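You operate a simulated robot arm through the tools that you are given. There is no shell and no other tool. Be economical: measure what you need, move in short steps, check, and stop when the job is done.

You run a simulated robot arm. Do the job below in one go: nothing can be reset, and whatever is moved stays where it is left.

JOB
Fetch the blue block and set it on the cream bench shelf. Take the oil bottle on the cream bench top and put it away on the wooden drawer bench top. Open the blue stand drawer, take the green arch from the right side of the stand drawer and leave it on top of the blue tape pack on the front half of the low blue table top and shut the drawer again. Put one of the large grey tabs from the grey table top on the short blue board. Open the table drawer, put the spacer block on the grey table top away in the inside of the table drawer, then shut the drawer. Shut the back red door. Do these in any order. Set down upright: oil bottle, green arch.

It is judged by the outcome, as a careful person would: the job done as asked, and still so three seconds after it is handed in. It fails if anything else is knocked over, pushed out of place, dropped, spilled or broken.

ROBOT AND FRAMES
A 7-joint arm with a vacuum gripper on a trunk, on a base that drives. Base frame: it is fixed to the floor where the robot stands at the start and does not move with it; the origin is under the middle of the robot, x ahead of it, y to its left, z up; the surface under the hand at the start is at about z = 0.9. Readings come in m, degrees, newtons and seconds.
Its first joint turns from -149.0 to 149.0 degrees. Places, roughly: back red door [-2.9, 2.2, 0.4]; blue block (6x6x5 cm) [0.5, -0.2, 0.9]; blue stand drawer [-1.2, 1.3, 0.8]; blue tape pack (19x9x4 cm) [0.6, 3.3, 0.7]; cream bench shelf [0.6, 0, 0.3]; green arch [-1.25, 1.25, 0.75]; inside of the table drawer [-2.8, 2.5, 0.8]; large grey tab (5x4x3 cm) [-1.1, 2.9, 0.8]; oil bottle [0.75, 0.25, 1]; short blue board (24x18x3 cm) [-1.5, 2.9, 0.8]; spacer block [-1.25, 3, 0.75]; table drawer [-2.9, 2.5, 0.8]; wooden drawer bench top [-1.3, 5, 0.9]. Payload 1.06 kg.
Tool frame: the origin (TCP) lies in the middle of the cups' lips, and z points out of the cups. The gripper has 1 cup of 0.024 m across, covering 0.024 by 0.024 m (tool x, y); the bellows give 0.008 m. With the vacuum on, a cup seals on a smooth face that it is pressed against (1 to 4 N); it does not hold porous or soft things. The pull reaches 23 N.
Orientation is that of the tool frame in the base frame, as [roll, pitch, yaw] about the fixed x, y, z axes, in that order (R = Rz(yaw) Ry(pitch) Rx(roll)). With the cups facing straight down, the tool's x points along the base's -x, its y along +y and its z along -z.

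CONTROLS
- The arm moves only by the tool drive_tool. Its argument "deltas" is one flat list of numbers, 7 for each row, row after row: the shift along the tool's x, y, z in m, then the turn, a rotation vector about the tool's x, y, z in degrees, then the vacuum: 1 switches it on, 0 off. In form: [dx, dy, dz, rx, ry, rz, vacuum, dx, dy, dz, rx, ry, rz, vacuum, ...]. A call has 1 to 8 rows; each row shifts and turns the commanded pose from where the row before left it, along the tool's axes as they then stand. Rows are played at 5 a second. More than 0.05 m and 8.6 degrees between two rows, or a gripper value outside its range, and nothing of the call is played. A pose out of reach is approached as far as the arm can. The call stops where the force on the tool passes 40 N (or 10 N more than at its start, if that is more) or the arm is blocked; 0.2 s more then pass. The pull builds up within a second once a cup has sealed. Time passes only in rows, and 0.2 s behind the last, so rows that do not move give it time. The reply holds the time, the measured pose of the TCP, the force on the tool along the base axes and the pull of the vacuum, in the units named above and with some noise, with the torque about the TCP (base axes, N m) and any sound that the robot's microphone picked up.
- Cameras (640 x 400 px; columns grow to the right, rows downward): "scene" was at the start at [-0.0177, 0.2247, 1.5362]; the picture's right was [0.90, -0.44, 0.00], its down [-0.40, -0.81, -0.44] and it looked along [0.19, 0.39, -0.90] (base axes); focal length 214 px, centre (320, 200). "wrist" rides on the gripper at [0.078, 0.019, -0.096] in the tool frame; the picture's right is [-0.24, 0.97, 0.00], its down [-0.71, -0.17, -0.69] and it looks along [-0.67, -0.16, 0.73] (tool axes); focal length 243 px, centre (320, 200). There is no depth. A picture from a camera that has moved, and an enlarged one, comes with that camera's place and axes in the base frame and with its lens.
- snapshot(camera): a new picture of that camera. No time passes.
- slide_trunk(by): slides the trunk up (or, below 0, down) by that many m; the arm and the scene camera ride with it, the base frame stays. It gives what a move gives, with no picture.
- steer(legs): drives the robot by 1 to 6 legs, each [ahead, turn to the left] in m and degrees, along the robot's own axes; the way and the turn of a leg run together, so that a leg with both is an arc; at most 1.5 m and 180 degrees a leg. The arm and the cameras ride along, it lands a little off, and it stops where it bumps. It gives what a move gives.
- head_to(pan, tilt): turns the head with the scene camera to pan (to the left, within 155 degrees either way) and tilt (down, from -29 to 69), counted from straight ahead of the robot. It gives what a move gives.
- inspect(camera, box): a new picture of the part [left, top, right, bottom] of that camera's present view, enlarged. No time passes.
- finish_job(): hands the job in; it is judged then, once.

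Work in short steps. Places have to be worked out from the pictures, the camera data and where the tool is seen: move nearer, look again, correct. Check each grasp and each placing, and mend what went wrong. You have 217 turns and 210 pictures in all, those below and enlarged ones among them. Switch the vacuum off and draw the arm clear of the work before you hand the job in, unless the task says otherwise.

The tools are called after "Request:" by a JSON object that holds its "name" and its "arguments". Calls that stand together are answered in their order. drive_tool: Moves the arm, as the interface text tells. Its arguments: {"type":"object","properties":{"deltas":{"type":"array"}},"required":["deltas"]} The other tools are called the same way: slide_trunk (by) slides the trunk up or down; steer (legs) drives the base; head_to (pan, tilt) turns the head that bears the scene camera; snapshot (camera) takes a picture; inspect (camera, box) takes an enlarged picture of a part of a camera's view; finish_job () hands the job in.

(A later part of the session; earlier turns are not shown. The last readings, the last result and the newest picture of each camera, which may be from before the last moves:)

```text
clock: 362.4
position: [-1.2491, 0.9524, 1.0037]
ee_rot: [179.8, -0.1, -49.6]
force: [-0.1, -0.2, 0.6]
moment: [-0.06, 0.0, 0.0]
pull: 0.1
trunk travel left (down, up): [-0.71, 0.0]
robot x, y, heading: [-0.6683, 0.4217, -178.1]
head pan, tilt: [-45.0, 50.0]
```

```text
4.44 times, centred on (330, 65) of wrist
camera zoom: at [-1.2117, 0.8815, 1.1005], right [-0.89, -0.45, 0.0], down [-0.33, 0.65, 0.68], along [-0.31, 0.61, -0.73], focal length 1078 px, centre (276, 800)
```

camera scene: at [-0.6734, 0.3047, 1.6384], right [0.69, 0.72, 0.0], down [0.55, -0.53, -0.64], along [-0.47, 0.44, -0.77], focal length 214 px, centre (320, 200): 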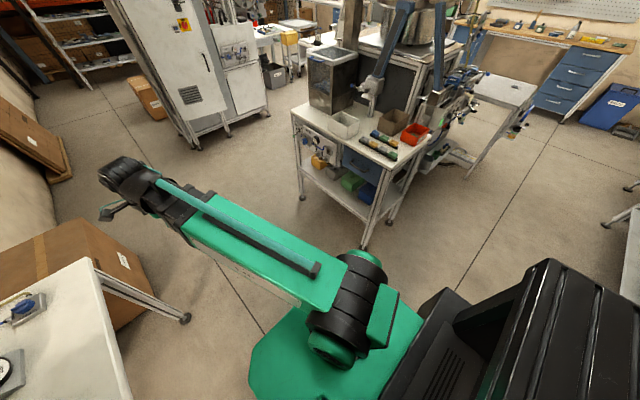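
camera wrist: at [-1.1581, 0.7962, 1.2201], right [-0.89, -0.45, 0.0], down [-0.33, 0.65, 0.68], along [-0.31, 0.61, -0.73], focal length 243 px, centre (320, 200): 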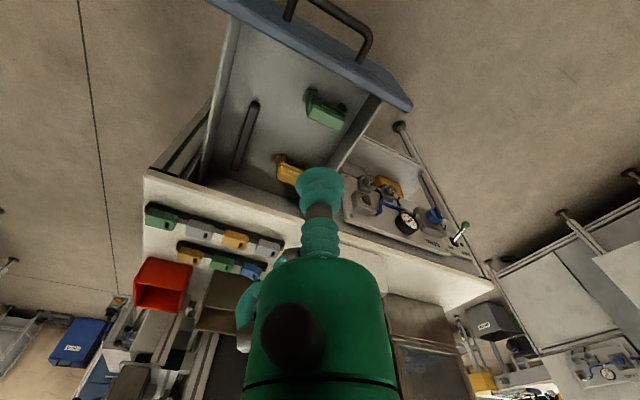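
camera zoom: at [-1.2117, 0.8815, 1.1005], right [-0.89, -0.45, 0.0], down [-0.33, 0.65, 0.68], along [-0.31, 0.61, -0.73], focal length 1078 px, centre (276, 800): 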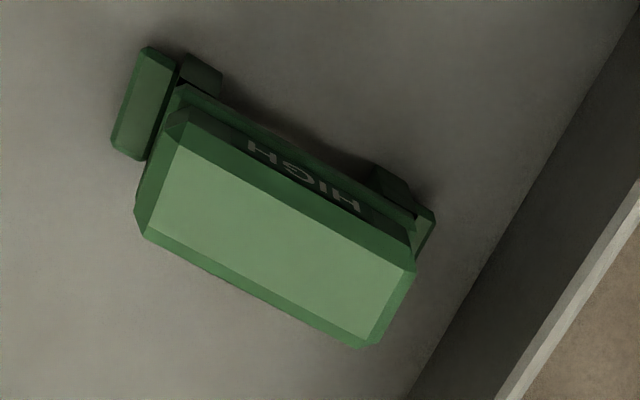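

Centre (-1.248, 0.952), right under the cup. I descend with vacuum and try to seal.

Request:
{"name": "drive_tool", "arguments": {"deltas": [0, 0, 0.045, 0, 0, 0, 0, 0, 0, 0.045, 0, 0, 0, 0, 0, 0, 0.045, 0, 0, 0, 0, 0, 0, 0.025, 0, 0, 0, 1, 0, 0, 0.01, 0, 0, 0, 1]}}

Request:
{"name": "inspect", "arguments": {"camera": "wrist", "box": [250, 80, 410, 220]}}

```text
clock: 363.6
position: [-1.2495, 0.9512, 0.8335]
ee_rot: [179.8, -0.1, -49.6]
force: [0.8, -0.1, 1.6]
moment: [0.01, 0.0, 0.01]
pull: 0.0
trunk travel left (down, up): [-0.71, 0.0]
robot x, y, heading: [-0.6648, 0.4201, -178.2]
head pan, tilt: [-45.0, 50.0]
```

```text
2.86 times, centred on (330, 150) of wrist
camera zoom: at [-1.2137, 0.8799, 0.9302], right [-0.89, -0.45, 0.0], down [-0.33, 0.65, 0.68], along [-0.31, 0.61, -0.73], focal length 693 px, centre (291, 343)
```

zoom: 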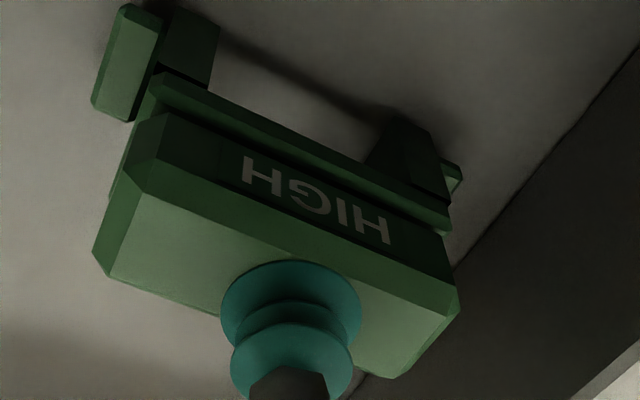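

Continue pressing in small steps.

Request:
{"name": "drive_tool", "arguments": {"deltas": [0, 0, 0.004, 0, 0, 0, 1, 0, 0, 0.003, 0, 0, 0, 1, 0, 0, 0.003, 0, 0, 0, 1, 0, 0, 0, 0, 0, 0, 1, 0, 0, 0, 0, 0, 0, 1]}}

Request:
{"name": "inspect", "arguments": {"camera": "wrist", "box": [250, 80, 410, 220]}}

```text
clock: 364.6
position: [-1.2501, 0.951, 0.8293]
ee_rot: [179.8, 0.3, -49.6]
force: [1.8, -0.1, 23.6]
moment: [0.0, 0.02, 0.01]
pull: 0.0
trunk travel left (down, up): [-0.71, 0.0]
robot x, y, heading: [-0.6677, 0.4221, -178.2]
head pan, tilt: [-45.0, 50.0]
stopped in row 5: the force on the tool passed its limit at 41 N (the readings are from after the stop); the commanded pose is now the measured one
```

```text
2.86 times, centred on (330, 150) of wrist
camera zoom: at [-1.2134, 0.8805, 0.9239], right [-0.89, -0.45, 0.0], down [-0.32, 0.65, 0.69], along [-0.31, 0.61, -0.73], focal length 693 px, centre (291, 343)
```

zoom: 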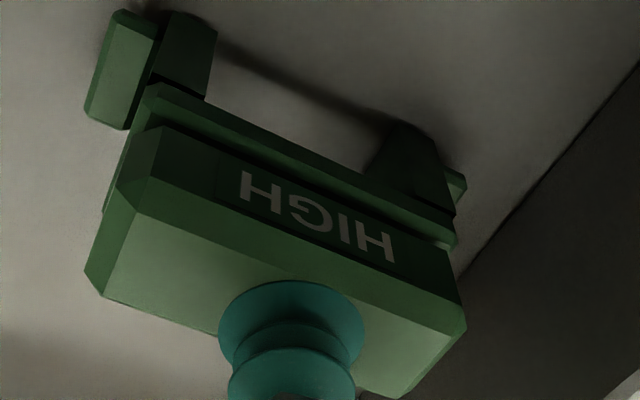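

Contact but no seal: the cup sits ~5 mm too far toward +y. I lift, shift 5 mm toward -y, and press again.

Request:
{"name": "drive_tool", "arguments": {"deltas": [0, 0, -0.01, 0, 0, 0, 1, 0.0038, 0.0032, 0, 0, 0, 0, 1, 0, 0, 0.006, 0, 0, 0, 1, 0, 0, 0.003, 0, 0, 0, 1, 0, 0, 0.002, 0, 0, 0, 1, 0, 0, 0, 0, 0, 0, 1]}}

Request:
{"name": "inspect", "arguments": {"camera": "wrist", "box": [250, 80, 410, 220]}}

```text
clock: 366.0
position: [-1.2511, 0.9463, 0.8282]
ee_rot: [179.7, 0.4, -49.6]
force: [1.3, -0.3, 20.6]
moment: [-0.12, -0.05, -0.03]
pull: 23.0
trunk travel left (down, up): [-0.71, 0.0]
robot x, y, heading: [-0.6651, 0.4206, -178.5]
head pan, tilt: [-45.0, 50.0]
stopped in row 6: the force on the tool passed its limit at 41 N (the readings are from after the stop); the commanded pose is now the measured one
```

```text
2.86 times, centred on (330, 150) of wrist
camera zoom: at [-1.2142, 0.8752, 0.9237], right [-0.89, -0.45, 0.01], down [-0.32, 0.65, 0.69], along [-0.32, 0.61, -0.72], focal length 693 px, centre (291, 343)
```

zoom: 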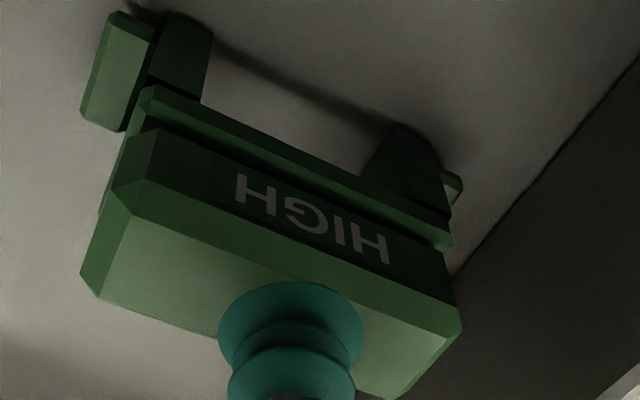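

Sealed now (23 N). Lift straight up slowly.

Request:
{"name": "drive_tool", "arguments": {"deltas": [0, 0, -0.008, 0, 0, 0, 1, 0, 0, -0.02, 0, 0, 0, 1, 0, 0, -0.03, 0, 0, 0, 1, 0, 0, -0.04, 0, 0, 0, 1, 0, 0, -0.045, 0, 0, 0, 1, 0, 0, -0.045, 0, 0, 0, 1, 0, 0, -0.045, 0, 0, 0, 1, 0, 0, -0.045, 0, 0, 0, 1]}}

Request:
{"name": "snapshot", "arguments": {"camera": "wrist"}}

Request:
{"name": "inspect", "arguments": {"camera": "scene", "box": [240, 40, 440, 240]}}

```text
clock: 367.8
position: [-1.2501, 0.9472, 1.1022]
ee_rot: [179.7, 0.2, -49.6]
force: [-0.2, -0.4, -1.5]
moment: [-0.03, 0.03, 0.01]
pull: 22.8
trunk travel left (down, up): [-0.71, 0.0]
robot x, y, heading: [-0.6659, 0.4243, -178.1]
head pan, tilt: [-45.0, 50.0]
```

```text
88 pictures are left
camera wrist: at [-1.2133, 0.8769, 1.198], right [-0.89, -0.45, 0.0], down [-0.33, 0.65, 0.69], along [-0.31, 0.61, -0.73], focal length 243 px, centre (320, 200)
```

wrist: 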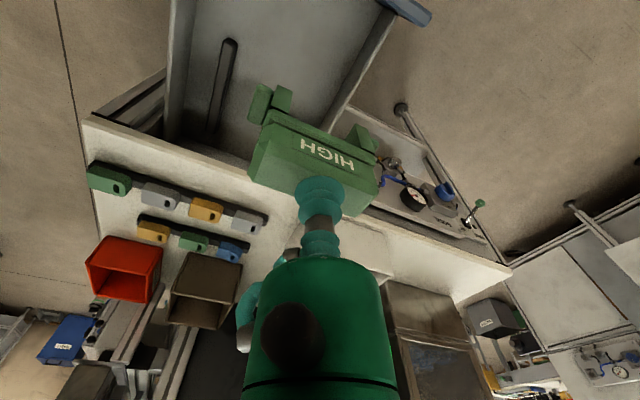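

```text
2.00 times, centred on (340, 140) of scene
camera zoom: at [-0.6727, 0.3045, 1.6383], right [0.69, 0.73, 0.0], down [0.56, -0.53, -0.64], along [-0.47, 0.44, -0.77], focal length 429 px, centre (280, 320)
```

zoom: 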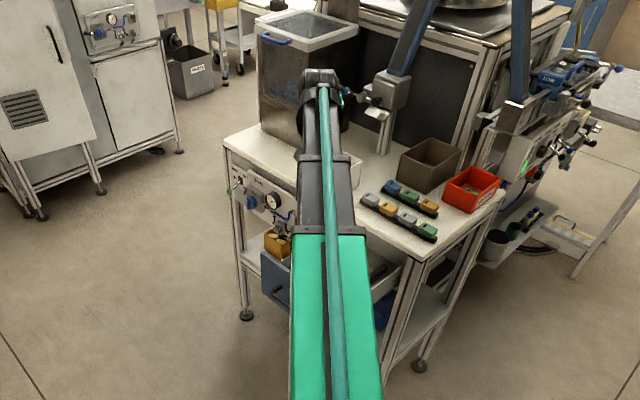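

Arch held. I back off, turn to +y and drive up the corridor to y≈3.0, then look at the low blue table.

Request:
{"name": "steer", "arguments": {"legs": [[-0.3, 0], [0, -91], [1.5, 0], [1.1, 0]]}}

Request:
{"name": "head_to", "arguments": {"pan": -60, "tilt": 45}}

Request:
{"name": "snapshot", "arguments": {"camera": "scene"}}

```text
clock: 385.9
position: [0.0857, 3.5897, 1.1016]
ee_rot: [179.8, 0.2, -139.2]
force: [0.9, -1.2, -0.8]
moment: [0.0, -0.01, 0.01]
pull: 22.6
trunk travel left (down, up): [-0.71, 0.0]
robot x, y, heading: [-0.4363, 3.0012, 92.0]
head pan, tilt: [-45.0, 50.0]
```

```text
clock: 386.6
position: [0.0861, 3.5886, 1.1015]
ee_rot: [179.8, 0.2, -139.2]
force: [0.6, 0.7, -0.8]
moment: [0.03, 0.0, 0.0]
pull: 22.4
trunk travel left (down, up): [-0.71, 0.0]
robot x, y, heading: [-0.4342, 3.0017, 91.8]
head pan, tilt: [-60.0, 45.0]
```

```text
86 pictures are left
camera scene: at [-0.5366, 2.993, 1.6453], right [0.53, -0.85, 0.0], down [-0.6, -0.38, -0.71], along [0.6, 0.38, -0.71], focal length 214 px, centre (320, 200)
```

scene: 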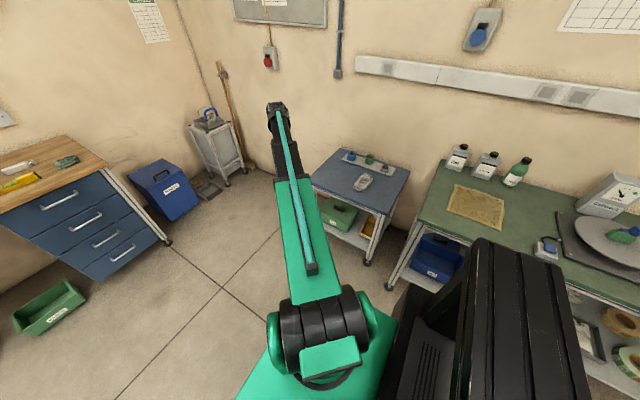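

Zoom on the blue table.

Request:
{"name": "inspect", "arguments": {"camera": "scene", "box": [290, 130, 430, 260]}}

```text
3.08 times, centred on (360, 195) of scene
camera zoom: at [-0.5366, 2.993, 1.6453], right [0.53, -0.85, 0.0], down [-0.6, -0.38, -0.71], along [0.6, 0.38, -0.71], focal length 660 px, centre (197, 215)
```

zoom: 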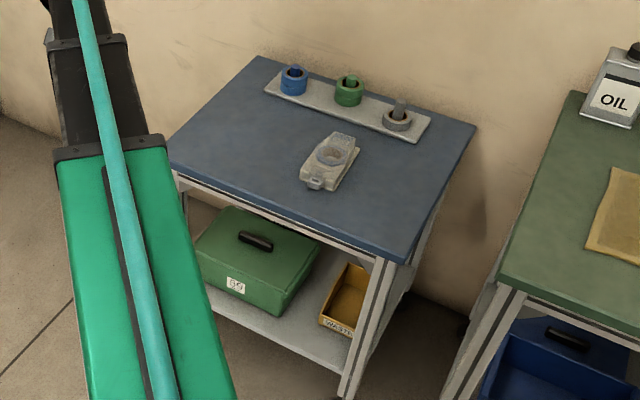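

The pack (≈19 cm long along x, centre ≈(0.54, 3.335)) lies on the front half. I drive level with it and turn to face the table.

Request:
{"name": "steer", "arguments": {"legs": [[0.33, 0], [0, -92]]}}

Request:
{"name": "head_to", "arguments": {"pan": 5, "tilt": 45}}

Request:
{"name": "inspect", "arguments": {"camera": "scene", "box": [180, 80, 480, 300]}}

```text
clock: 387.8
position: [0.0818, 3.6748, 1.1019]
ee_rot: [179.8, 0.1, -139.1]
force: [0.8, 0.0, -0.6]
moment: [-0.01, 0.01, 0.02]
pull: 23.4
trunk travel left (down, up): [-0.71, 0.0]
robot x, y, heading: [-0.4394, 3.0875, 92.4]
head pan, tilt: [-60.0, 45.0]
stopped in leg 1: the robot was blocked; the commanded pose is now the measured one
```

```text
clock: 389.2
position: [0.0808, 3.6749, 1.1005]
ee_rot: [179.8, 0.2, -139.1]
force: [-0.3, -0.4, -1.3]
moment: [-0.03, -0.01, -0.02]
pull: 23.3
trunk travel left (down, up): [-0.71, 0.0]
robot x, y, heading: [-0.4392, 3.0851, 92.6]
head pan, tilt: [5.0, 45.0]
```

```text
1.82 times, centred on (330, 190) of scene
camera zoom: at [-0.6184, 3.1152, 1.6453], right [0.99, 0.13, 0.0], down [0.09, -0.7, -0.71], along [-0.09, 0.7, -0.71], focal length 390 px, centre (302, 218)
```

zoom: 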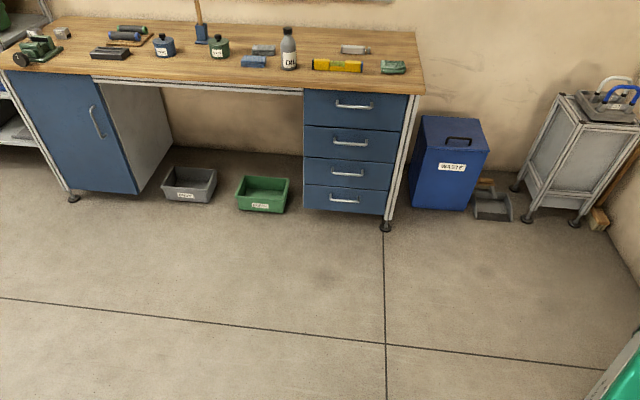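

The base was blocked—likely the grey table's side fittings on the left. I look left.

Request:
{"name": "head_to", "arguments": {"pan": 100, "tilt": 50}}

Request:
{"name": "snapshot", "arguments": {"camera": "scene"}}

```text
clock: 390.9
position: [0.0825, 3.6741, 1.103]
ee_rot: [179.8, 0.1, -139.2]
force: [-1.0, -0.4, -0.2]
moment: [-0.03, -0.01, 0.01]
pull: 22.9
trunk travel left (down, up): [-0.71, 0.0]
robot x, y, heading: [-0.4393, 3.0886, 92.6]
head pan, tilt: [100.0, 50.0]
```

```text
83 pictures are left
camera scene: at [-0.683, 3.018, 1.6384], right [-0.22, 0.98, 0.0], down [0.75, 0.16, -0.64], along [-0.63, -0.14, -0.77], focal length 214 px, centre (320, 200)
```

scene: 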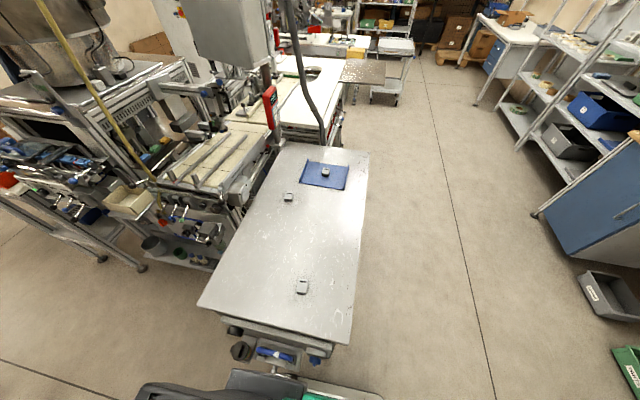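

Request:
{"name": "inspect", "arguments": {"camera": "scene", "box": [190, 290, 390, 400]}}

```text
3.20 times, centred on (290, 345) of scene
camera zoom: at [-0.683, 3.018, 1.6384], right [-0.22, 0.98, 0.0], down [0.75, 0.16, -0.64], along [-0.63, -0.14, -0.77], focal length 686 px, centre (416, -264)
```

zoom: 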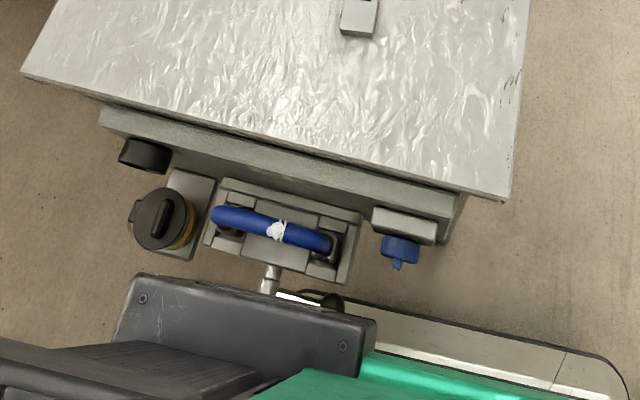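

The base's left side merely touches a fixed fitting on the table end; nothing is displaced. I swing the rear away, back out diagonally, straighten at x≈-0.16, and go forward to y≈3.3, staying at heading 90.

Request:
{"name": "steer", "arguments": {"legs": [[0, 18], [-0.8, 0], [0, -20]]}}

Request:
{"name": "head_to", "arguments": {"pan": -30, "tilt": 40}}

Request:
{"name": "snapshot", "arguments": {"camera": "scene"}}

```text
clock: 397.3
position: [0.3788, 2.9122, 1.1025]
ee_rot: [179.7, 0.3, -140.4]
force: [0.3, 0.5, -0.8]
moment: [0.01, 0.02, -0.04]
pull: 22.7
trunk travel left (down, up): [-0.71, 0.0]
robot x, y, heading: [-0.1586, 2.3362, 91.4]
head pan, tilt: [100.0, 50.0]
```

```text
clock: 399.4
position: [0.3785, 2.9127, 1.1011]
ee_rot: [179.8, 0.2, -140.5]
force: [0.8, 0.7, -1.1]
moment: [0.0, -0.01, -0.04]
pull: 22.9
trunk travel left (down, up): [-0.71, 0.0]
robot x, y, heading: [-0.153, 2.3381, 91.2]
head pan, tilt: [-30.0, 40.0]
```

```text
81 pictures are left
camera scene: at [-0.2842, 2.3619, 1.6526], right [0.88, -0.48, 0.0], down [-0.31, -0.56, -0.77], along [0.37, 0.67, -0.64], focal length 214 px, centre (320, 200)
```

scene: 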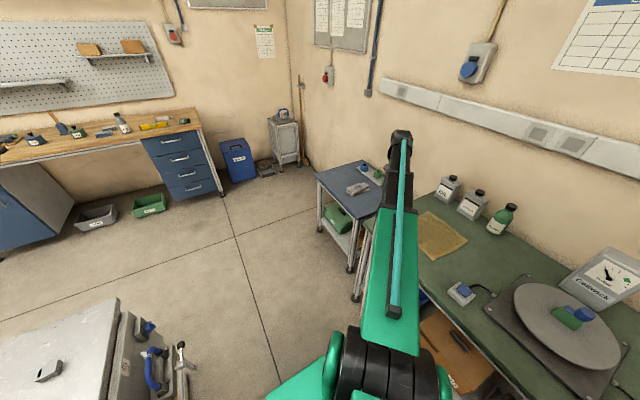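

Drive 0.95 m ahead to be level with the blue table.

Request:
{"name": "steer", "arguments": {"legs": [[0.95, 0]]}}

Request:
{"name": "head_to", "arguments": {"pan": -80, "tilt": 50}}

Request:
{"name": "snapshot", "arguments": {"camera": "scene"}}

```text
clock: 404.3
position: [0.3603, 3.8567, 1.1011]
ee_rot: [179.8, 0.1, -140.5]
force: [0.2, -0.9, -1.3]
moment: [-0.01, 0.01, -0.02]
pull: 23.0
trunk travel left (down, up): [-0.71, 0.0]
robot x, y, heading: [-0.1717, 3.2809, 91.1]
head pan, tilt: [-30.0, 40.0]
```

```text
clock: 405.5
position: [0.3607, 3.8566, 1.1015]
ee_rot: [179.8, 0.3, -140.4]
force: [-0.1, -0.1, 0.2]
moment: [0.02, 0.0, -0.02]
pull: 22.9
trunk travel left (down, up): [-0.71, 0.0]
robot x, y, heading: [-0.1748, 3.2782, 91.1]
head pan, tilt: [-80.0, 50.0]
```

```text
80 pictures are left
camera scene: at [-0.2685, 3.2477, 1.6384], right [0.19, -0.98, 0.0], down [-0.75, -0.15, -0.64], along [0.63, 0.12, -0.77], focal length 214 px, centre (320, 200)
```

scene: 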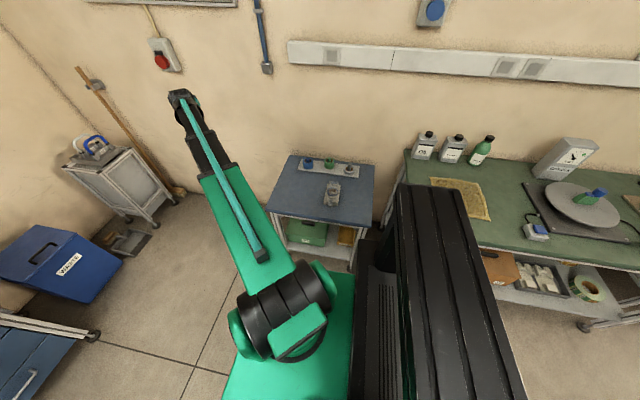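

Request:
{"name": "inspect", "arguments": {"camera": "scene", "box": [265, 140, 395, 240]}}

```text
4.00 times, centred on (330, 190) of scene
camera zoom: at [-0.2685, 3.2477, 1.6384], right [0.19, -0.98, 0.0], down [-0.75, -0.15, -0.64], along [0.63, 0.12, -0.77], focal length 858 px, centre (280, 240)
```

zoom: 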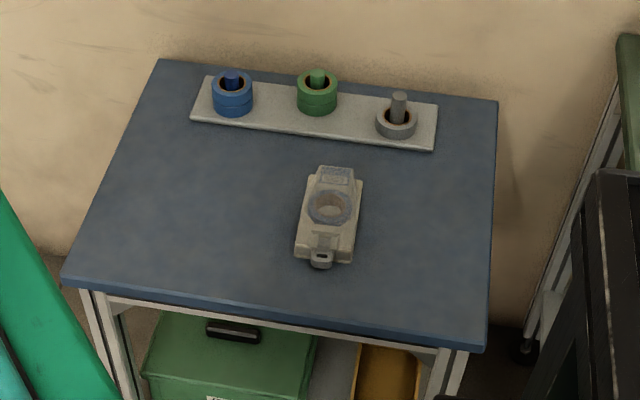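

I bring the arch near above the table so the wrist camera can see the pack.

Request:
{"name": "drive_tool", "arguments": {"deltas": [0.0206, -0.0406, 0, 0, 0, 0, 1, 0.0206, -0.0406, 0, 0, 0, 0, 1, 0.0206, -0.0406, 0, 0, 0, 0, 1, 0.0206, -0.0406, 0, 0, 0, 0, 1, 0.0206, -0.0406, 0, 0, 0, 0, 1, 0.0206, -0.0406, 0, 0, 0, 0, 1, 0.0206, -0.0406, 0, 0, 0, 0, 1, 0.0206, -0.0406, 0, 0, 0, 0, 1]}}

Request:
{"name": "snapshot", "arguments": {"camera": "wrist"}}

Request:
{"name": "inspect", "arguments": {"camera": "scene", "box": [315, 170, 365, 215]}}

```text
clock: 407.3
position: [0.4379, 3.5003, 1.1021]
ee_rot: [179.7, 0.2, -140.5]
force: [0.5, 0.6, -0.6]
moment: [-0.01, -0.02, -0.01]
pull: 22.9
trunk travel left (down, up): [-0.71, 0.0]
robot x, y, heading: [-0.174, 3.2808, 91.1]
head pan, tilt: [-80.0, 50.0]
```

```text
78 pictures are left
camera wrist: at [0.3656, 3.4645, 1.197], right [-0.44, 0.9, 0.01], down [0.66, 0.31, 0.69], along [0.62, 0.3, -0.73], focal length 243 px, centre (320, 200)
```

wrist: 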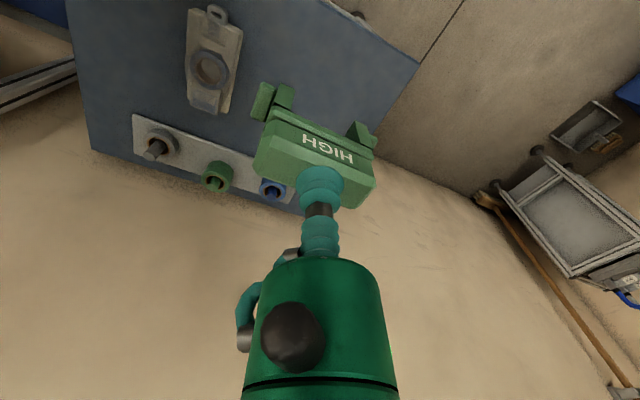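

```text
8.89 times, centred on (340, 192) of scene
camera zoom: at [-0.2684, 3.247, 1.6384], right [0.19, -0.98, 0.0], down [-0.75, -0.15, -0.64], along [0.63, 0.12, -0.77], focal length 1906 px, centre (142, 267)
```

zoom: 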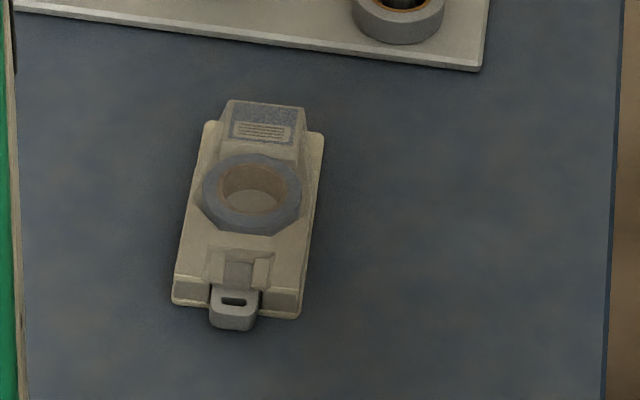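

I lower the trunk 0.15 m and zoom on the pack with the wrist camera to judge its top.

Request:
{"name": "slide_trunk", "arguments": {"by": -0.15}}

Request:
{"name": "inspect", "arguments": {"camera": "wrist", "box": [130, 0, 400, 190]}}

```text
clock: 409.1
position: [0.4374, 3.5003, 0.9511]
ee_rot: [179.8, 0.2, -140.5]
force: [-0.3, 0.4, -1.4]
moment: [-0.01, -0.02, -0.01]
pull: 22.9
trunk travel left (down, up): [-0.56, 0.15]
robot x, y, heading: [-0.1768, 3.2793, 91.1]
head pan, tilt: [-80.0, 50.0]
```

```text
2.11 times, centred on (265, 95) of wrist
camera zoom: at [0.3655, 3.4656, 1.047], right [-0.44, 0.9, 0.0], down [0.66, 0.31, 0.69], along [0.62, 0.3, -0.73], focal length 511 px, centre (436, 421)
```

zoom: 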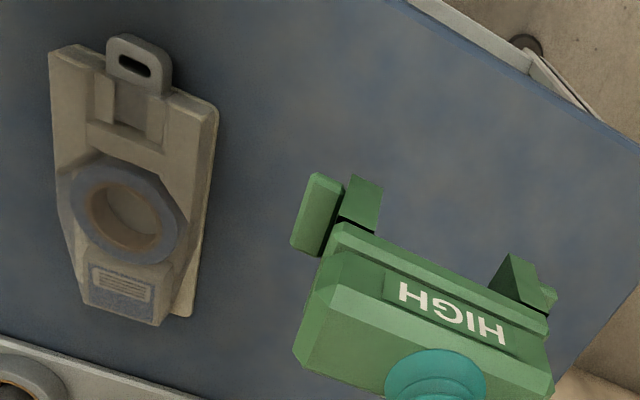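

I check the arch's legs from the scene camera.

Request:
{"name": "snapshot", "arguments": {"camera": "scene"}}

```text
75 pictures are left
camera scene: at [-0.2686, 3.2476, 1.4885], right [0.19, -0.98, 0.0], down [-0.75, -0.15, -0.64], along [0.63, 0.12, -0.77], focal length 214 px, centre (320, 200)
```

scene: 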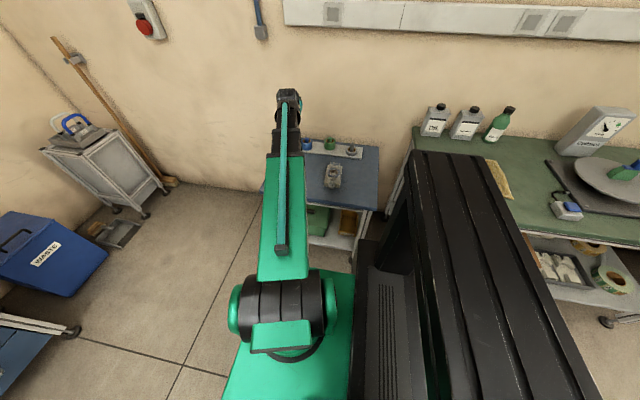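

Pack axis y≈3.336; the flat front strips (x≈0.49–0.537) either side of the clip channel suit the arch's feet (9 cm × 3 cm), already oriented across. I move to (0.510, 3.3385).

Request:
{"name": "drive_tool", "arguments": {"deltas": [0.0118, -0.0428, 0, 0, 0, 0, 1, 0.0118, -0.0428, 0, 0, 0, 0, 1, 0.0117, -0.0428, 0, 0, 0, 0, 1, 0.0117, -0.0428, 0, 0, 0, 0, 1, 0, 0, 0.03, 0, 0, 0, 1, 0, 0, 0.03, 0, 0, 0, 1, 0, 0, 0, 0, 0, 0, 1]}}

Request:
{"name": "snapshot", "arguments": {"camera": "wrist"}}

Request:
{"name": "inspect", "arguments": {"camera": "scene", "box": [280, 120, 400, 220]}}

```text
clock: 410.7
position: [0.5104, 3.3399, 0.8905]
ee_rot: [179.7, 0.3, -140.5]
force: [0.1, 0.2, -0.3]
moment: [-0.01, -0.02, 0.02]
pull: 22.7
trunk travel left (down, up): [-0.56, 0.15]
robot x, y, heading: [-0.1737, 3.2799, 91.2]
head pan, tilt: [-80.0, 50.0]
```

```text
74 pictures are left
camera wrist: at [0.4371, 3.3033, 0.9861], right [-0.44, 0.9, 0.0], down [0.66, 0.31, 0.69], along [0.62, 0.3, -0.73], focal length 243 px, centre (320, 200)
```

wrist: 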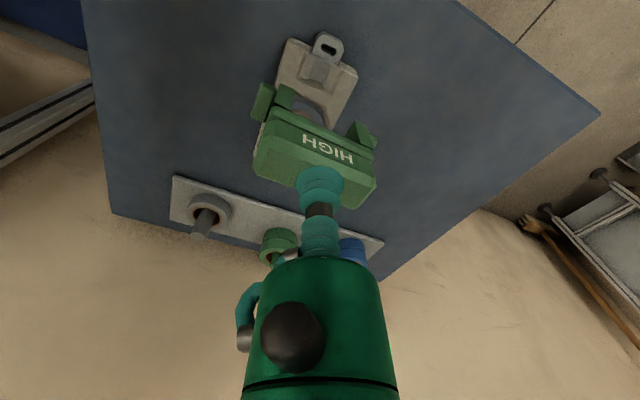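

```text
4.00 times, centred on (340, 170) of scene
camera zoom: at [-0.2685, 3.2475, 1.4884], right [0.19, -0.98, 0.0], down [-0.75, -0.15, -0.64], along [0.63, 0.12, -0.77], focal length 858 px, centre (240, 320)
```

zoom: 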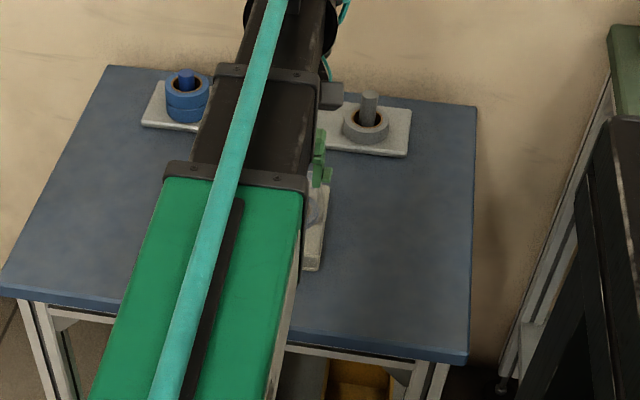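

Arch is centred over the front strips (shift 3 mm toward -y). I lower toward the pack.

Request:
{"name": "drive_tool", "arguments": {"deltas": [0.0019, -0.0023, 0.03, 0, 0, 0, 1, 0, 0, 0.02, 0, 0, 0, 1, 0, 0, 0.008, 0, 0, 0, 1, 0, 0, 0.005, 0, 0, 0, 1]}}

Request:
{"name": "inspect", "arguments": {"camera": "wrist", "box": [220, 0, 420, 200]}}

```text
clock: 411.7
position: [0.5103, 3.3366, 0.8263]
ee_rot: [179.9, 0.2, -140.5]
force: [-0.5, 0.3, -0.5]
moment: [-0.02, 0.0, -0.01]
pull: 22.4
trunk travel left (down, up): [-0.56, 0.15]
robot x, y, heading: [-0.1771, 3.2837, 91.2]
head pan, tilt: [-80.0, 50.0]
```

```text
2.00 times, centred on (320, 100) of wrist
camera zoom: at [0.4377, 3.3009, 0.923], right [-0.44, 0.9, 0.0], down [0.66, 0.31, 0.69], along [0.62, 0.3, -0.73], focal length 485 px, centre (320, 400)
```

zoom: 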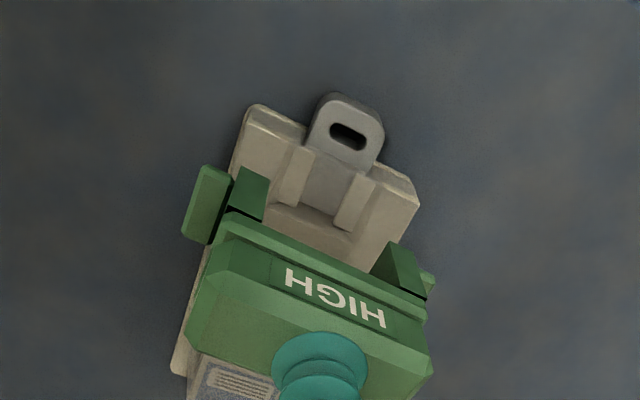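

Symmetric across the pack. Continue lowering slowly.

Request:
{"name": "drive_tool", "arguments": {"deltas": [0, 0, 0.005, 0, 0, 0, 1, 0, 0, 0.004, 0, 0, 0, 1, 0, 0, 0.003, 0, 0, 0, 1, 0, 0, 0.003, 0, 0, 0, 1]}}

```text
clock: 412.7
position: [0.5109, 3.3369, 0.8112]
ee_rot: [179.8, 0.2, -140.4]
force: [-0.5, -0.3, -0.8]
moment: [0.02, 0.0, 0.0]
pull: 23.0
trunk travel left (down, up): [-0.56, 0.15]
robot x, y, heading: [-0.1686, 3.2845, 91.4]
head pan, tilt: [-80.0, 50.0]
```

Request:
{"name": "drive_tool", "arguments": {"deltas": [0, 0, 0.003, 0, 0, 0, 1, 0, 0, 0.003, 0, 0, 0, 1, 0, 0, 0.003, 0, 0, 0, 1]}}

Request:
{"name": "inspect", "arguments": {"camera": "wrist", "box": [220, 0, 420, 200]}}

```text
clock: 413.5
position: [0.5104, 3.337, 0.804]
ee_rot: [179.8, 0.2, -140.4]
force: [-0.5, -0.1, -0.4]
moment: [0.02, -0.02, -0.03]
pull: 23.2
trunk travel left (down, up): [-0.56, 0.15]
robot x, y, heading: [-0.174, 3.2834, 91.2]
head pan, tilt: [-80.0, 50.0]
```

```text
2.00 times, centred on (320, 100) of wrist
camera zoom: at [0.4379, 3.3015, 0.8995], right [-0.44, 0.9, 0.0], down [0.66, 0.31, 0.69], along [0.62, 0.3, -0.73], focal length 485 px, centre (320, 400)
```

zoom: 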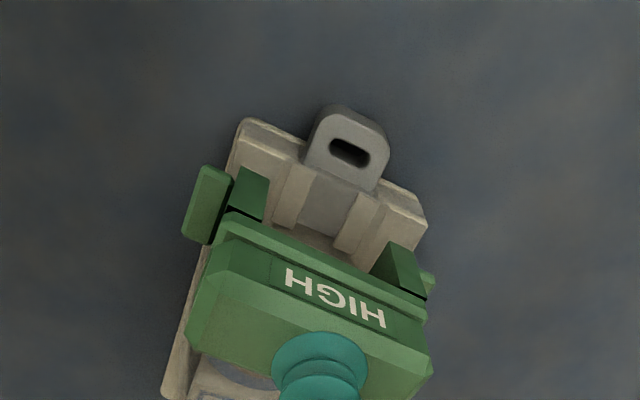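

Not touching yet; continue.

Request:
{"name": "drive_tool", "arguments": {"deltas": [0, 0, 0.004, 0, 0, 0, 1, 0, 0, 0.003, 0, 0, 0, 1, 0, 0, 0.003, 0, 0, 0, 1]}}

Request:
{"name": "drive_tool", "arguments": {"deltas": [0, 0, 0.003, 0, 0, 0, 1, 0, 0, 0.003, 0, 0, 0, 1]}}

```text
clock: 414.3
position: [0.511, 3.3368, 0.794]
ee_rot: [179.7, 0.1, -140.6]
force: [-0.4, 0.1, -0.5]
moment: [0.0, 0.0, 0.01]
pull: 23.1
trunk travel left (down, up): [-0.56, 0.15]
robot x, y, heading: [-0.1711, 3.2842, 91.3]
head pan, tilt: [-80.0, 50.0]
```

```text
clock: 414.9
position: [0.5098, 3.337, 0.7885]
ee_rot: [179.9, 0.2, -140.5]
force: [0.3, 0.1, -1.3]
moment: [-0.01, -0.01, 0.0]
pull: 23.0
trunk travel left (down, up): [-0.56, 0.15]
robot x, y, heading: [-0.1741, 3.2796, 91.3]
head pan, tilt: [-80.0, 50.0]
```

Request:
{"name": "drive_tool", "arguments": {"deltas": [0, 0, 0.003, 0, 0, 0, 1, 0, 0, 0.003, 0, 0, 0, 1, 0, 0, 0.003, 0, 0, 0, 1]}}

Request:
{"name": "inspect", "arguments": {"camera": "wrist", "box": [220, 0, 420, 200]}}

```text
clock: 415.7
position: [0.5091, 3.3358, 0.78]
ee_rot: [179.8, 0.3, -140.6]
force: [1.1, 0.9, 14.2]
moment: [-0.01, -0.03, 0.02]
pull: 23.0
trunk travel left (down, up): [-0.56, 0.15]
robot x, y, heading: [-0.1703, 3.2836, 91.2]
head pan, tilt: [-80.0, 50.0]
```

```text
2.00 times, centred on (320, 100) of wrist
camera zoom: at [0.4372, 3.3013, 0.8757], right [-0.44, 0.9, 0.0], down [0.65, 0.31, 0.69], along [0.62, 0.3, -0.73], focal length 485 px, centre (320, 400)
```

zoom: 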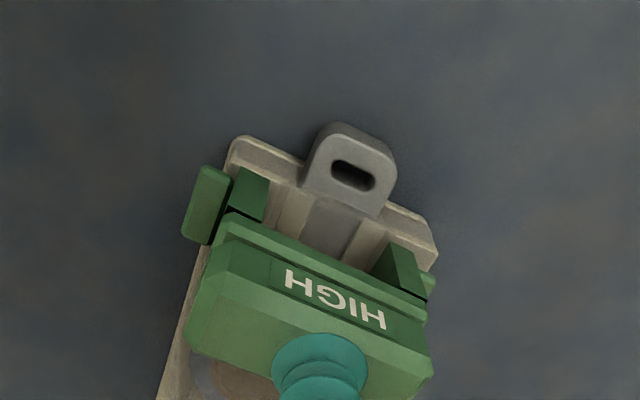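

Contact (14 N, no moment). Release the vacuum, wait, and lift gently.

Request:
{"name": "drive_tool", "arguments": {"deltas": [0, 0, -0.002, 0, 0, 0, 0, 0, 0, 0, 0, 0, 0, 0, 0, 0, 0, 0, 0, 0, 0, 0, 0, 0, 0, 0, 0, 0, 0, 0, -0.003, 0, 0, 0, 0, 0, 0, -0.006, 0, 0, 0, 0, 0, 0, -0.02, 0, 0, 0, 0, 0, 0, -0.04, 0, 0, 0, 0]}}

Request:
{"name": "snapshot", "arguments": {"camera": "wrist"}}

```text
clock: 417.5
position: [0.5103, 3.3363, 0.8493]
ee_rot: [179.9, 0.2, -140.5]
force: [0.1, -0.8, 0.6]
moment: [0.01, -0.01, 0.01]
pull: 0.0
trunk travel left (down, up): [-0.56, 0.15]
robot x, y, heading: [-0.1742, 3.2784, 90.8]
head pan, tilt: [-80.0, 50.0]
```

```text
69 pictures are left
camera wrist: at [0.4369, 3.3014, 0.9439], right [-0.44, 0.9, 0.0], down [0.66, 0.31, 0.69], along [0.62, 0.3, -0.73], focal length 243 px, centre (320, 200)
```

wrist: 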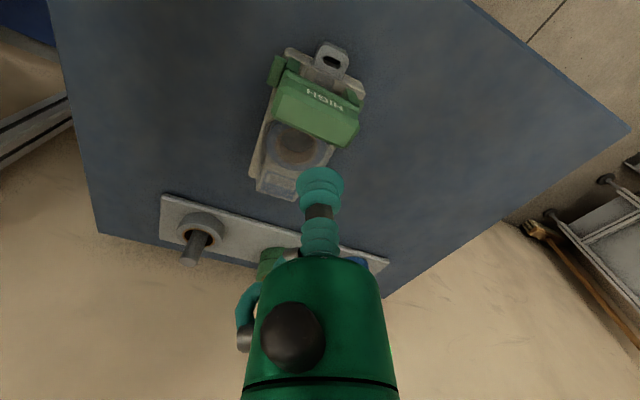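

Arch stands on the pack. I raise the arm clear and check it from the side with both cameras.

Request:
{"name": "slide_trunk", "arguments": {"by": 0.15}}

Request:
{"name": "drive_tool", "arguments": {"deltas": [0, 0, -0.04, 0, 0, 0, 0, 0, 0, -0.04, 0, 0, 0, 0, -0.01, 0.045, 0, 0, 0, 0, 0, -0.01, 0.045, 0, 0, 0, 0, 0, -0.01, 0.045, 0, 0, 0, 0, 0, -0.01, 0.045, 0, 0, 0, 0, 0, -0.01, 0.045, 0, 0, 0, 0, 0, -0.01, 0.045, 0, 0, 0, 0, 0]}}

Request:
{"name": "inspect", "arguments": {"camera": "scene", "box": [280, 150, 400, 250]}}

```text
clock: 419.2
position: [0.5088, 3.3364, 0.9987]
ee_rot: [179.9, 0.2, -140.5]
force: [-0.4, 0.1, 0.3]
moment: [0.01, -0.01, 0.01]
pull: 0.0
trunk travel left (down, up): [-0.71, 0.0]
robot x, y, heading: [-0.1761, 3.2817, 91.2]
head pan, tilt: [-80.0, 50.0]
```

```text
clock: 421.0
position: [0.3826, 3.5833, 1.079]
ee_rot: [179.8, 0.1, -140.6]
force: [0.0, 0.7, -0.2]
moment: [0.02, 0.0, -0.02]
pull: 0.0
trunk travel left (down, up): [-0.71, 0.0]
robot x, y, heading: [-0.1725, 3.2826, 91.0]
head pan, tilt: [-80.0, 50.0]
```

```text
4.00 times, centred on (340, 200) of scene
camera zoom: at [-0.2688, 3.2481, 1.6384], right [0.19, -0.98, 0.0], down [-0.75, -0.15, -0.64], along [0.63, 0.12, -0.77], focal length 858 px, centre (240, 200)
```

zoom: 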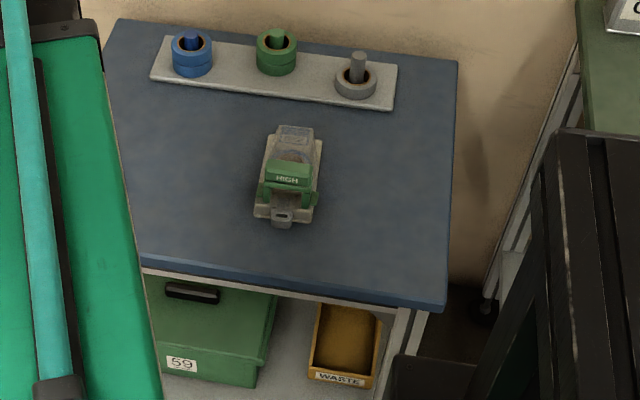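

Arch is upright on the pack. I bring the arm to the front, then reverse down the corridor back to the stand to shut its drawer.

Request:
{"name": "drive_tool", "arguments": {"deltas": [0.0, 0.048, 0, 0, 0, 0, 0, 0.0, 0.048, 0, 0, 0, 0, 0, 0.009, 0.048, 0, 0, 0, 0, 0, 0.009, 0.048, 0, 0, 0, 0, 0, 0.009, 0.048, 0, 0, 0, 0, 0, 0.009, 0.048, 0, 0, 0, 0, 0, 0.009, 0.048, 0, 0, 0, 0, 0, 0.009, 0.048, 0, 0, 0, 0, 0]}}

Request:
{"name": "steer", "arguments": {"legs": [[-0.1, 4], [-1.3, 0], [-1.3, 0], [-0.15, -5]]}}

```text
clock: 422.8
position: [0.0967, 3.8474, 1.0797]
ee_rot: [179.7, 0.1, -140.6]
force: [0.0, 0.6, 0.6]
moment: [0.0, -0.01, -0.01]
pull: 0.0
trunk travel left (down, up): [-0.71, 0.0]
robot x, y, heading: [-0.1751, 3.2819, 91.1]
head pan, tilt: [-80.0, 50.0]
```

```text
clock: 437.3
position: [0.3891, 0.9851, 1.0814]
ee_rot: [179.7, 0.2, -139.7]
force: [-0.5, 0.3, -0.6]
moment: [0.02, -0.02, -0.02]
pull: 0.1
trunk travel left (down, up): [-0.71, 0.0]
robot x, y, heading: [0.1237, 0.4174, 92.1]
head pan, tilt: [-80.0, 50.0]
```

I drifted close to the shelf side. I arc forward-left away from it, then realign and back toward the stand.

Request:
{"name": "steer", "arguments": {"legs": [[1.0, 20], [0.55, 0]]}}

Request:
{"name": "head_to", "arguments": {"pan": 160, "tilt": 40}}

```text
clock: 445.3
position: [-0.2058, 2.5414, 1.0785]
ee_rot: [179.8, 0.1, -121.1]
force: [-0.5, 0.0, 0.1]
moment: [-0.02, 0.05, 0.0]
pull: 0.0
trunk travel left (down, up): [-0.71, 0.0]
robot x, y, heading: [-0.279, 1.9187, 110.5]
head pan, tilt: [-80.0, 50.0]
```

```text
clock: 448.7
position: [-0.2057, 2.5412, 1.0804]
ee_rot: [179.8, 0.2, -121.0]
force: [-0.5, 1.3, 0.2]
moment: [0.03, 0.0, 0.01]
pull: 0.0
trunk travel left (down, up): [-0.71, 0.0]
robot x, y, heading: [-0.274, 1.9179, 110.6]
head pan, tilt: [154.7, 40.0]
```

Request:
{"name": "steer", "arguments": {"legs": [[0, -29], [-1.5, 0], [0, 98]]}}

Request:
{"name": "head_to", "arguments": {"pan": -45, "tilt": 50}}

Request:
{"name": "snapshot", "arguments": {"camera": "scene"}}

```text
clock: 461.6
position: [-1.0489, 0.7278, 1.0804]
ee_rot: [179.9, 0.1, -50.9]
force: [-0.4, -0.7, -0.2]
moment: [0.03, -0.01, -0.03]
pull: 0.0
trunk travel left (down, up): [-0.71, 0.0]
robot x, y, heading: [-0.4866, 0.4539, -179.3]
head pan, tilt: [154.7, 40.0]
```

```text
clock: 464.5
position: [-1.0502, 0.7296, 1.0794]
ee_rot: [179.8, 0.2, -51.0]
force: [-0.5, -0.6, 0.1]
moment: [0.03, -0.03, 0.02]
pull: 0.1
trunk travel left (down, up): [-0.71, 0.0]
robot x, y, heading: [-0.4892, 0.4534, -179.3]
head pan, tilt: [-45.0, 50.0]
```

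```text
67 pictures are left
camera scene: at [-0.4955, 0.3348, 1.6384], right [0.7, 0.71, 0.0], down [0.55, -0.54, -0.64], along [-0.46, 0.45, -0.77], focal length 214 px, centre (320, 200)
```

scene: 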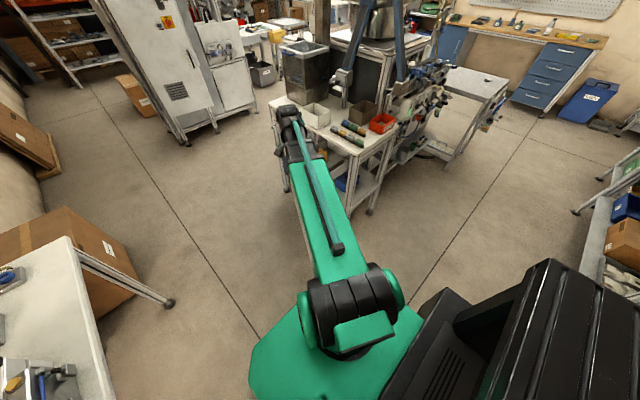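

Good position. I advance 0.17 m, then turn the tool horizontal toward +y (camera below this time) at height.

Request:
{"name": "steer", "arguments": {"legs": [[0.16, 0]]}}

Request:
{"name": "drive_tool", "arguments": {"deltas": [0, 0, 0, 0, 0, 7.8, 0, 0, 0, 0, 0, 0, 7.8, 0, 0, 0, 0, 0, 0, 7.8, 0, 0, 0, 0, 0, 0, 7.8, 0, 0, 0, 0, 0, 0, 7.8, 0, 0, 0, 0, 0, -8.2, 0, 0, 0, 0, 0, 0, -8.2, 0, 0, 0, 0, 0, 0, -8.2, 0, 0]}}

Request:
{"name": "drive_tool", "arguments": {"deltas": [0, 0, 0, 0, -8.2, 0, 0, 0, 0, 0, 0, -8.2, 0, 0, 0, 0, 0, 0, -8.2, 0, 0, 0, 0, 0, 0, -8.2, 0, 0, 0, 0, 0, 0, -8.2, 0, 0, 0, 0, 0, 0, -8.2, 0, 0, 0, 0, 0, 0, -8.2, 0, 0, 0, 0, 0, 0, -8.0, 0, 0]}}

Request:
{"name": "snapshot", "arguments": {"camera": "wrist"}}

```text
clock: 465.9
position: [-1.2116, 0.7274, 1.0796]
ee_rot: [179.8, 0.0, -51.0]
force: [-0.1, -1.1, -1.0]
moment: [0.01, -0.06, 0.01]
pull: 0.0
trunk travel left (down, up): [-0.71, 0.0]
robot x, y, heading: [-0.6486, 0.4481, -179.4]
head pan, tilt: [-45.0, 50.0]
```

```text
clock: 467.7
position: [-1.2104, 0.7265, 1.0803]
ee_rot: [179.8, 24.7, -90.0]
force: [-0.5, -0.7, -0.1]
moment: [0.03, -0.03, -0.02]
pull: 0.1
trunk travel left (down, up): [-0.71, 0.0]
robot x, y, heading: [-0.6477, 0.4517, -179.4]
head pan, tilt: [-45.0, 50.0]
```

```text
clock: 469.5
position: [-1.2095, 0.727, 1.0792]
ee_rot: [69.4, 89.7, 159.4]
force: [-0.8, 0.4, 0.6]
moment: [-0.01, 0.04, 0.03]
pull: 0.2
trunk travel left (down, up): [-0.71, 0.0]
robot x, y, heading: [-0.6517, 0.4513, -179.3]
head pan, tilt: [-45.0, 50.0]
```

```text
66 pictures are left
camera wrist: at [-1.23, 0.6316, 1.0023], right [-0.97, 0.0, 0.24], down [0.18, -0.69, 0.71], along [0.16, 0.73, 0.67], focal length 243 px, centre (320, 200)
```

wrist: 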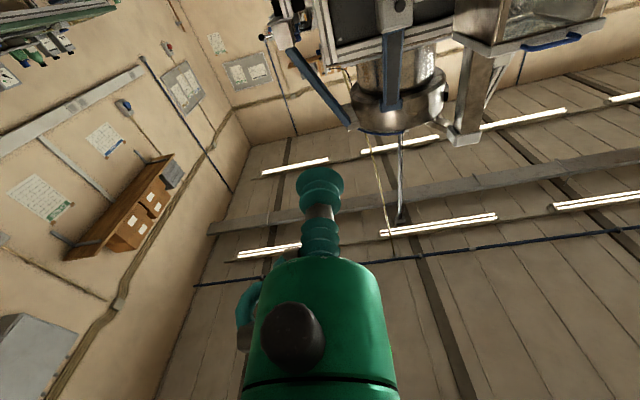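

Lower to z≈0.775 in front of the open drawer, checking.

Request:
{"name": "slide_trunk", "arguments": {"by": -0.305}}

Request:
{"name": "snapshot", "arguments": {"camera": "wrist"}}

Request:
{"name": "inspect", "arguments": {"camera": "scene", "box": [220, 60, 420, 240]}}

```text
clock: 472.6
position: [-1.21, 0.7263, 0.7755]
ee_rot: [90.0, 89.7, -179.9]
force: [0.2, -0.4, -0.4]
moment: [0.0, -0.01, -0.01]
pull: 0.1
trunk travel left (down, up): [-0.405, 0.305]
robot x, y, heading: [-0.6463, 0.4487, -179.7]
head pan, tilt: [-45.0, 50.0]
```

```text
65 pictures are left
camera wrist: at [-1.2297, 0.6315, 0.6974], right [-0.97, 0.0, 0.24], down [0.18, -0.68, 0.71], along [0.16, 0.73, 0.67], focal length 243 px, centre (320, 200)
```

wrist: 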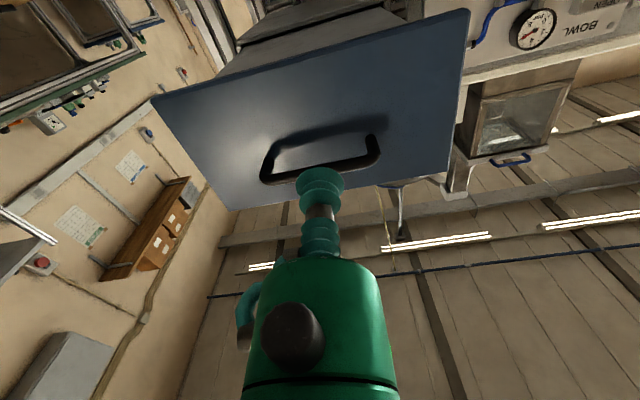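

```text
2.22 times, centred on (320, 150) of scene
camera zoom: at [-0.6552, 0.3332, 1.3335], right [0.7, 0.71, 0.0], down [0.55, -0.54, -0.64], along [-0.46, 0.45, -0.77], focal length 477 px, centre (320, 311)
```

zoom: 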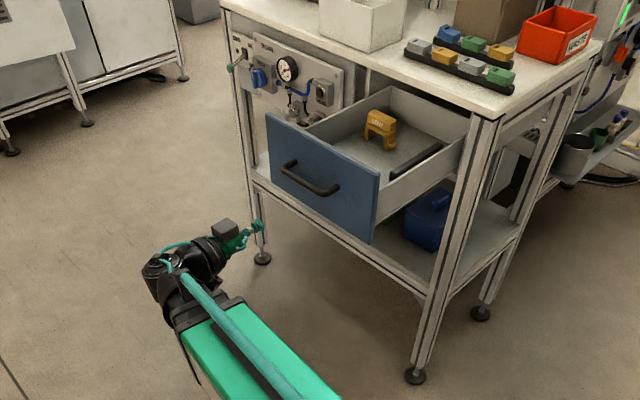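

Aligned as before below the handle. Advance and push the drawer in.

Request:
{"name": "drive_tool", "arguments": {"deltas": [0, 0, 0.04, 0, 0, 0, 0, 0, 0, 0.04, 0, 0, 0, 0, 0, 0, 0.03, 0, 0, 0, 0, 0, 0, 0.015, 0, 0, 0, 0, 0, 0, 0.015, 0, 0, 0, 0, 0, 0, 0.02, 0, 0, 0, 0, 0, 0, 0.02, 0, 0, 0, 0]}}

Request:
{"name": "snapshot", "arguments": {"camera": "wrist"}}

```text
clock: 474.2
position: [-1.2113, 0.9079, 0.7763]
ee_rot: [87.7, 89.7, 177.7]
force: [0.5, 0.0, -0.1]
moment: [-0.01, 0.03, 0.02]
pull: 0.1
trunk travel left (down, up): [-0.405, 0.305]
robot x, y, heading: [-0.6465, 0.4509, -179.4]
head pan, tilt: [-45.0, 50.0]
```

```text
63 pictures are left
camera wrist: at [-1.2297, 0.8128, 0.6976], right [-0.97, 0.0, 0.24], down [0.18, -0.69, 0.71], along [0.16, 0.73, 0.67], focal length 243 px, centre (320, 200)
```

wrist: 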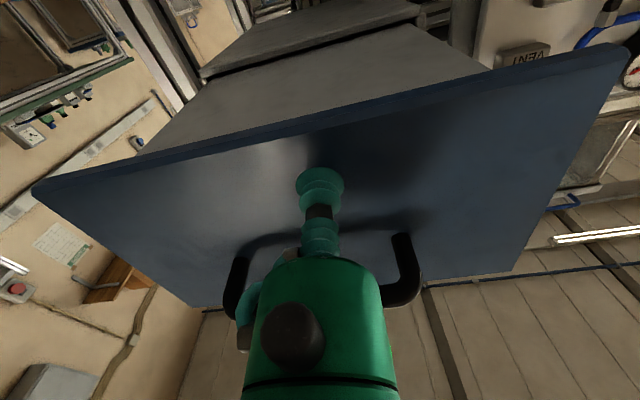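

Drawer is moving in. Continue to about y 1.12.

Request:
{"name": "drive_tool", "arguments": {"deltas": [0, 0, 0.025, 0, 0, 0, 0, 0, 0, 0.025, 0, 0, 0, 0, 0, 0, 0.025, 0, 0, 0, 0, 0, 0, 0.025, 0, 0, 0, 0, 0, 0, 0.025, 0, 0, 0, 0, 0, 0, 0.025, 0, 0, 0, 0, 0, 0, 0.025, 0, 0, 0, 0, 0, 0, 0.02, 0, 0, 0, 0]}}

Request:
{"name": "drive_tool", "arguments": {"deltas": [0, 0, 0.012, 0, 0, 0, 0, 0, 0, 0.008, 0, 0, 0, 0, 0, 0, 0.005, 0, 0, 0, 0, 0, 0, 0.004, 0, 0, 0, 0]}}

Request:
{"name": "inspect", "arguments": {"camera": "scene", "box": [220, 60, 420, 240]}}

```text
clock: 476.0
position: [-1.2112, 1.1021, 0.7744]
ee_rot: [88.7, 89.8, 178.7]
force: [-1.0, -0.4, -0.3]
moment: [0.0, 0.0, -0.01]
pull: 0.0
trunk travel left (down, up): [-0.405, 0.305]
robot x, y, heading: [-0.6467, 0.4497, -179.7]
head pan, tilt: [-45.0, 50.0]
```

```text
clock: 477.0
position: [-1.2097, 1.1308, 0.7751]
ee_rot: [84.6, 89.8, 174.6]
force: [0.4, -4.5, -0.3]
moment: [0.01, -0.05, 0.01]
pull: 0.1
trunk travel left (down, up): [-0.405, 0.305]
robot x, y, heading: [-0.6479, 0.4475, -179.5]
head pan, tilt: [-45.0, 50.0]
```

```text
2.22 times, centred on (320, 150) of scene
camera zoom: at [-0.6551, 0.3328, 1.3334], right [0.7, 0.71, 0.0], down [0.55, -0.54, -0.64], along [-0.46, 0.45, -0.77], focal length 477 px, centre (320, 311)
```

zoom: 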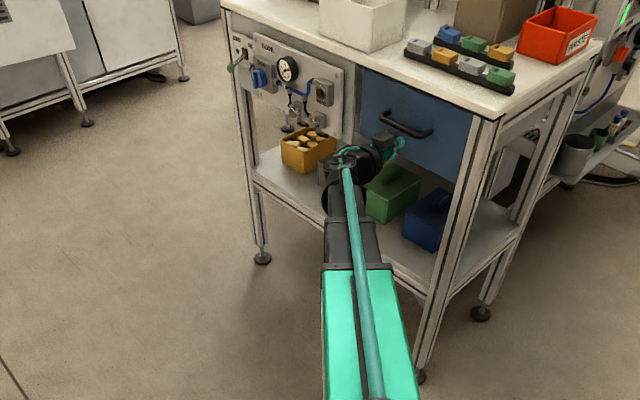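

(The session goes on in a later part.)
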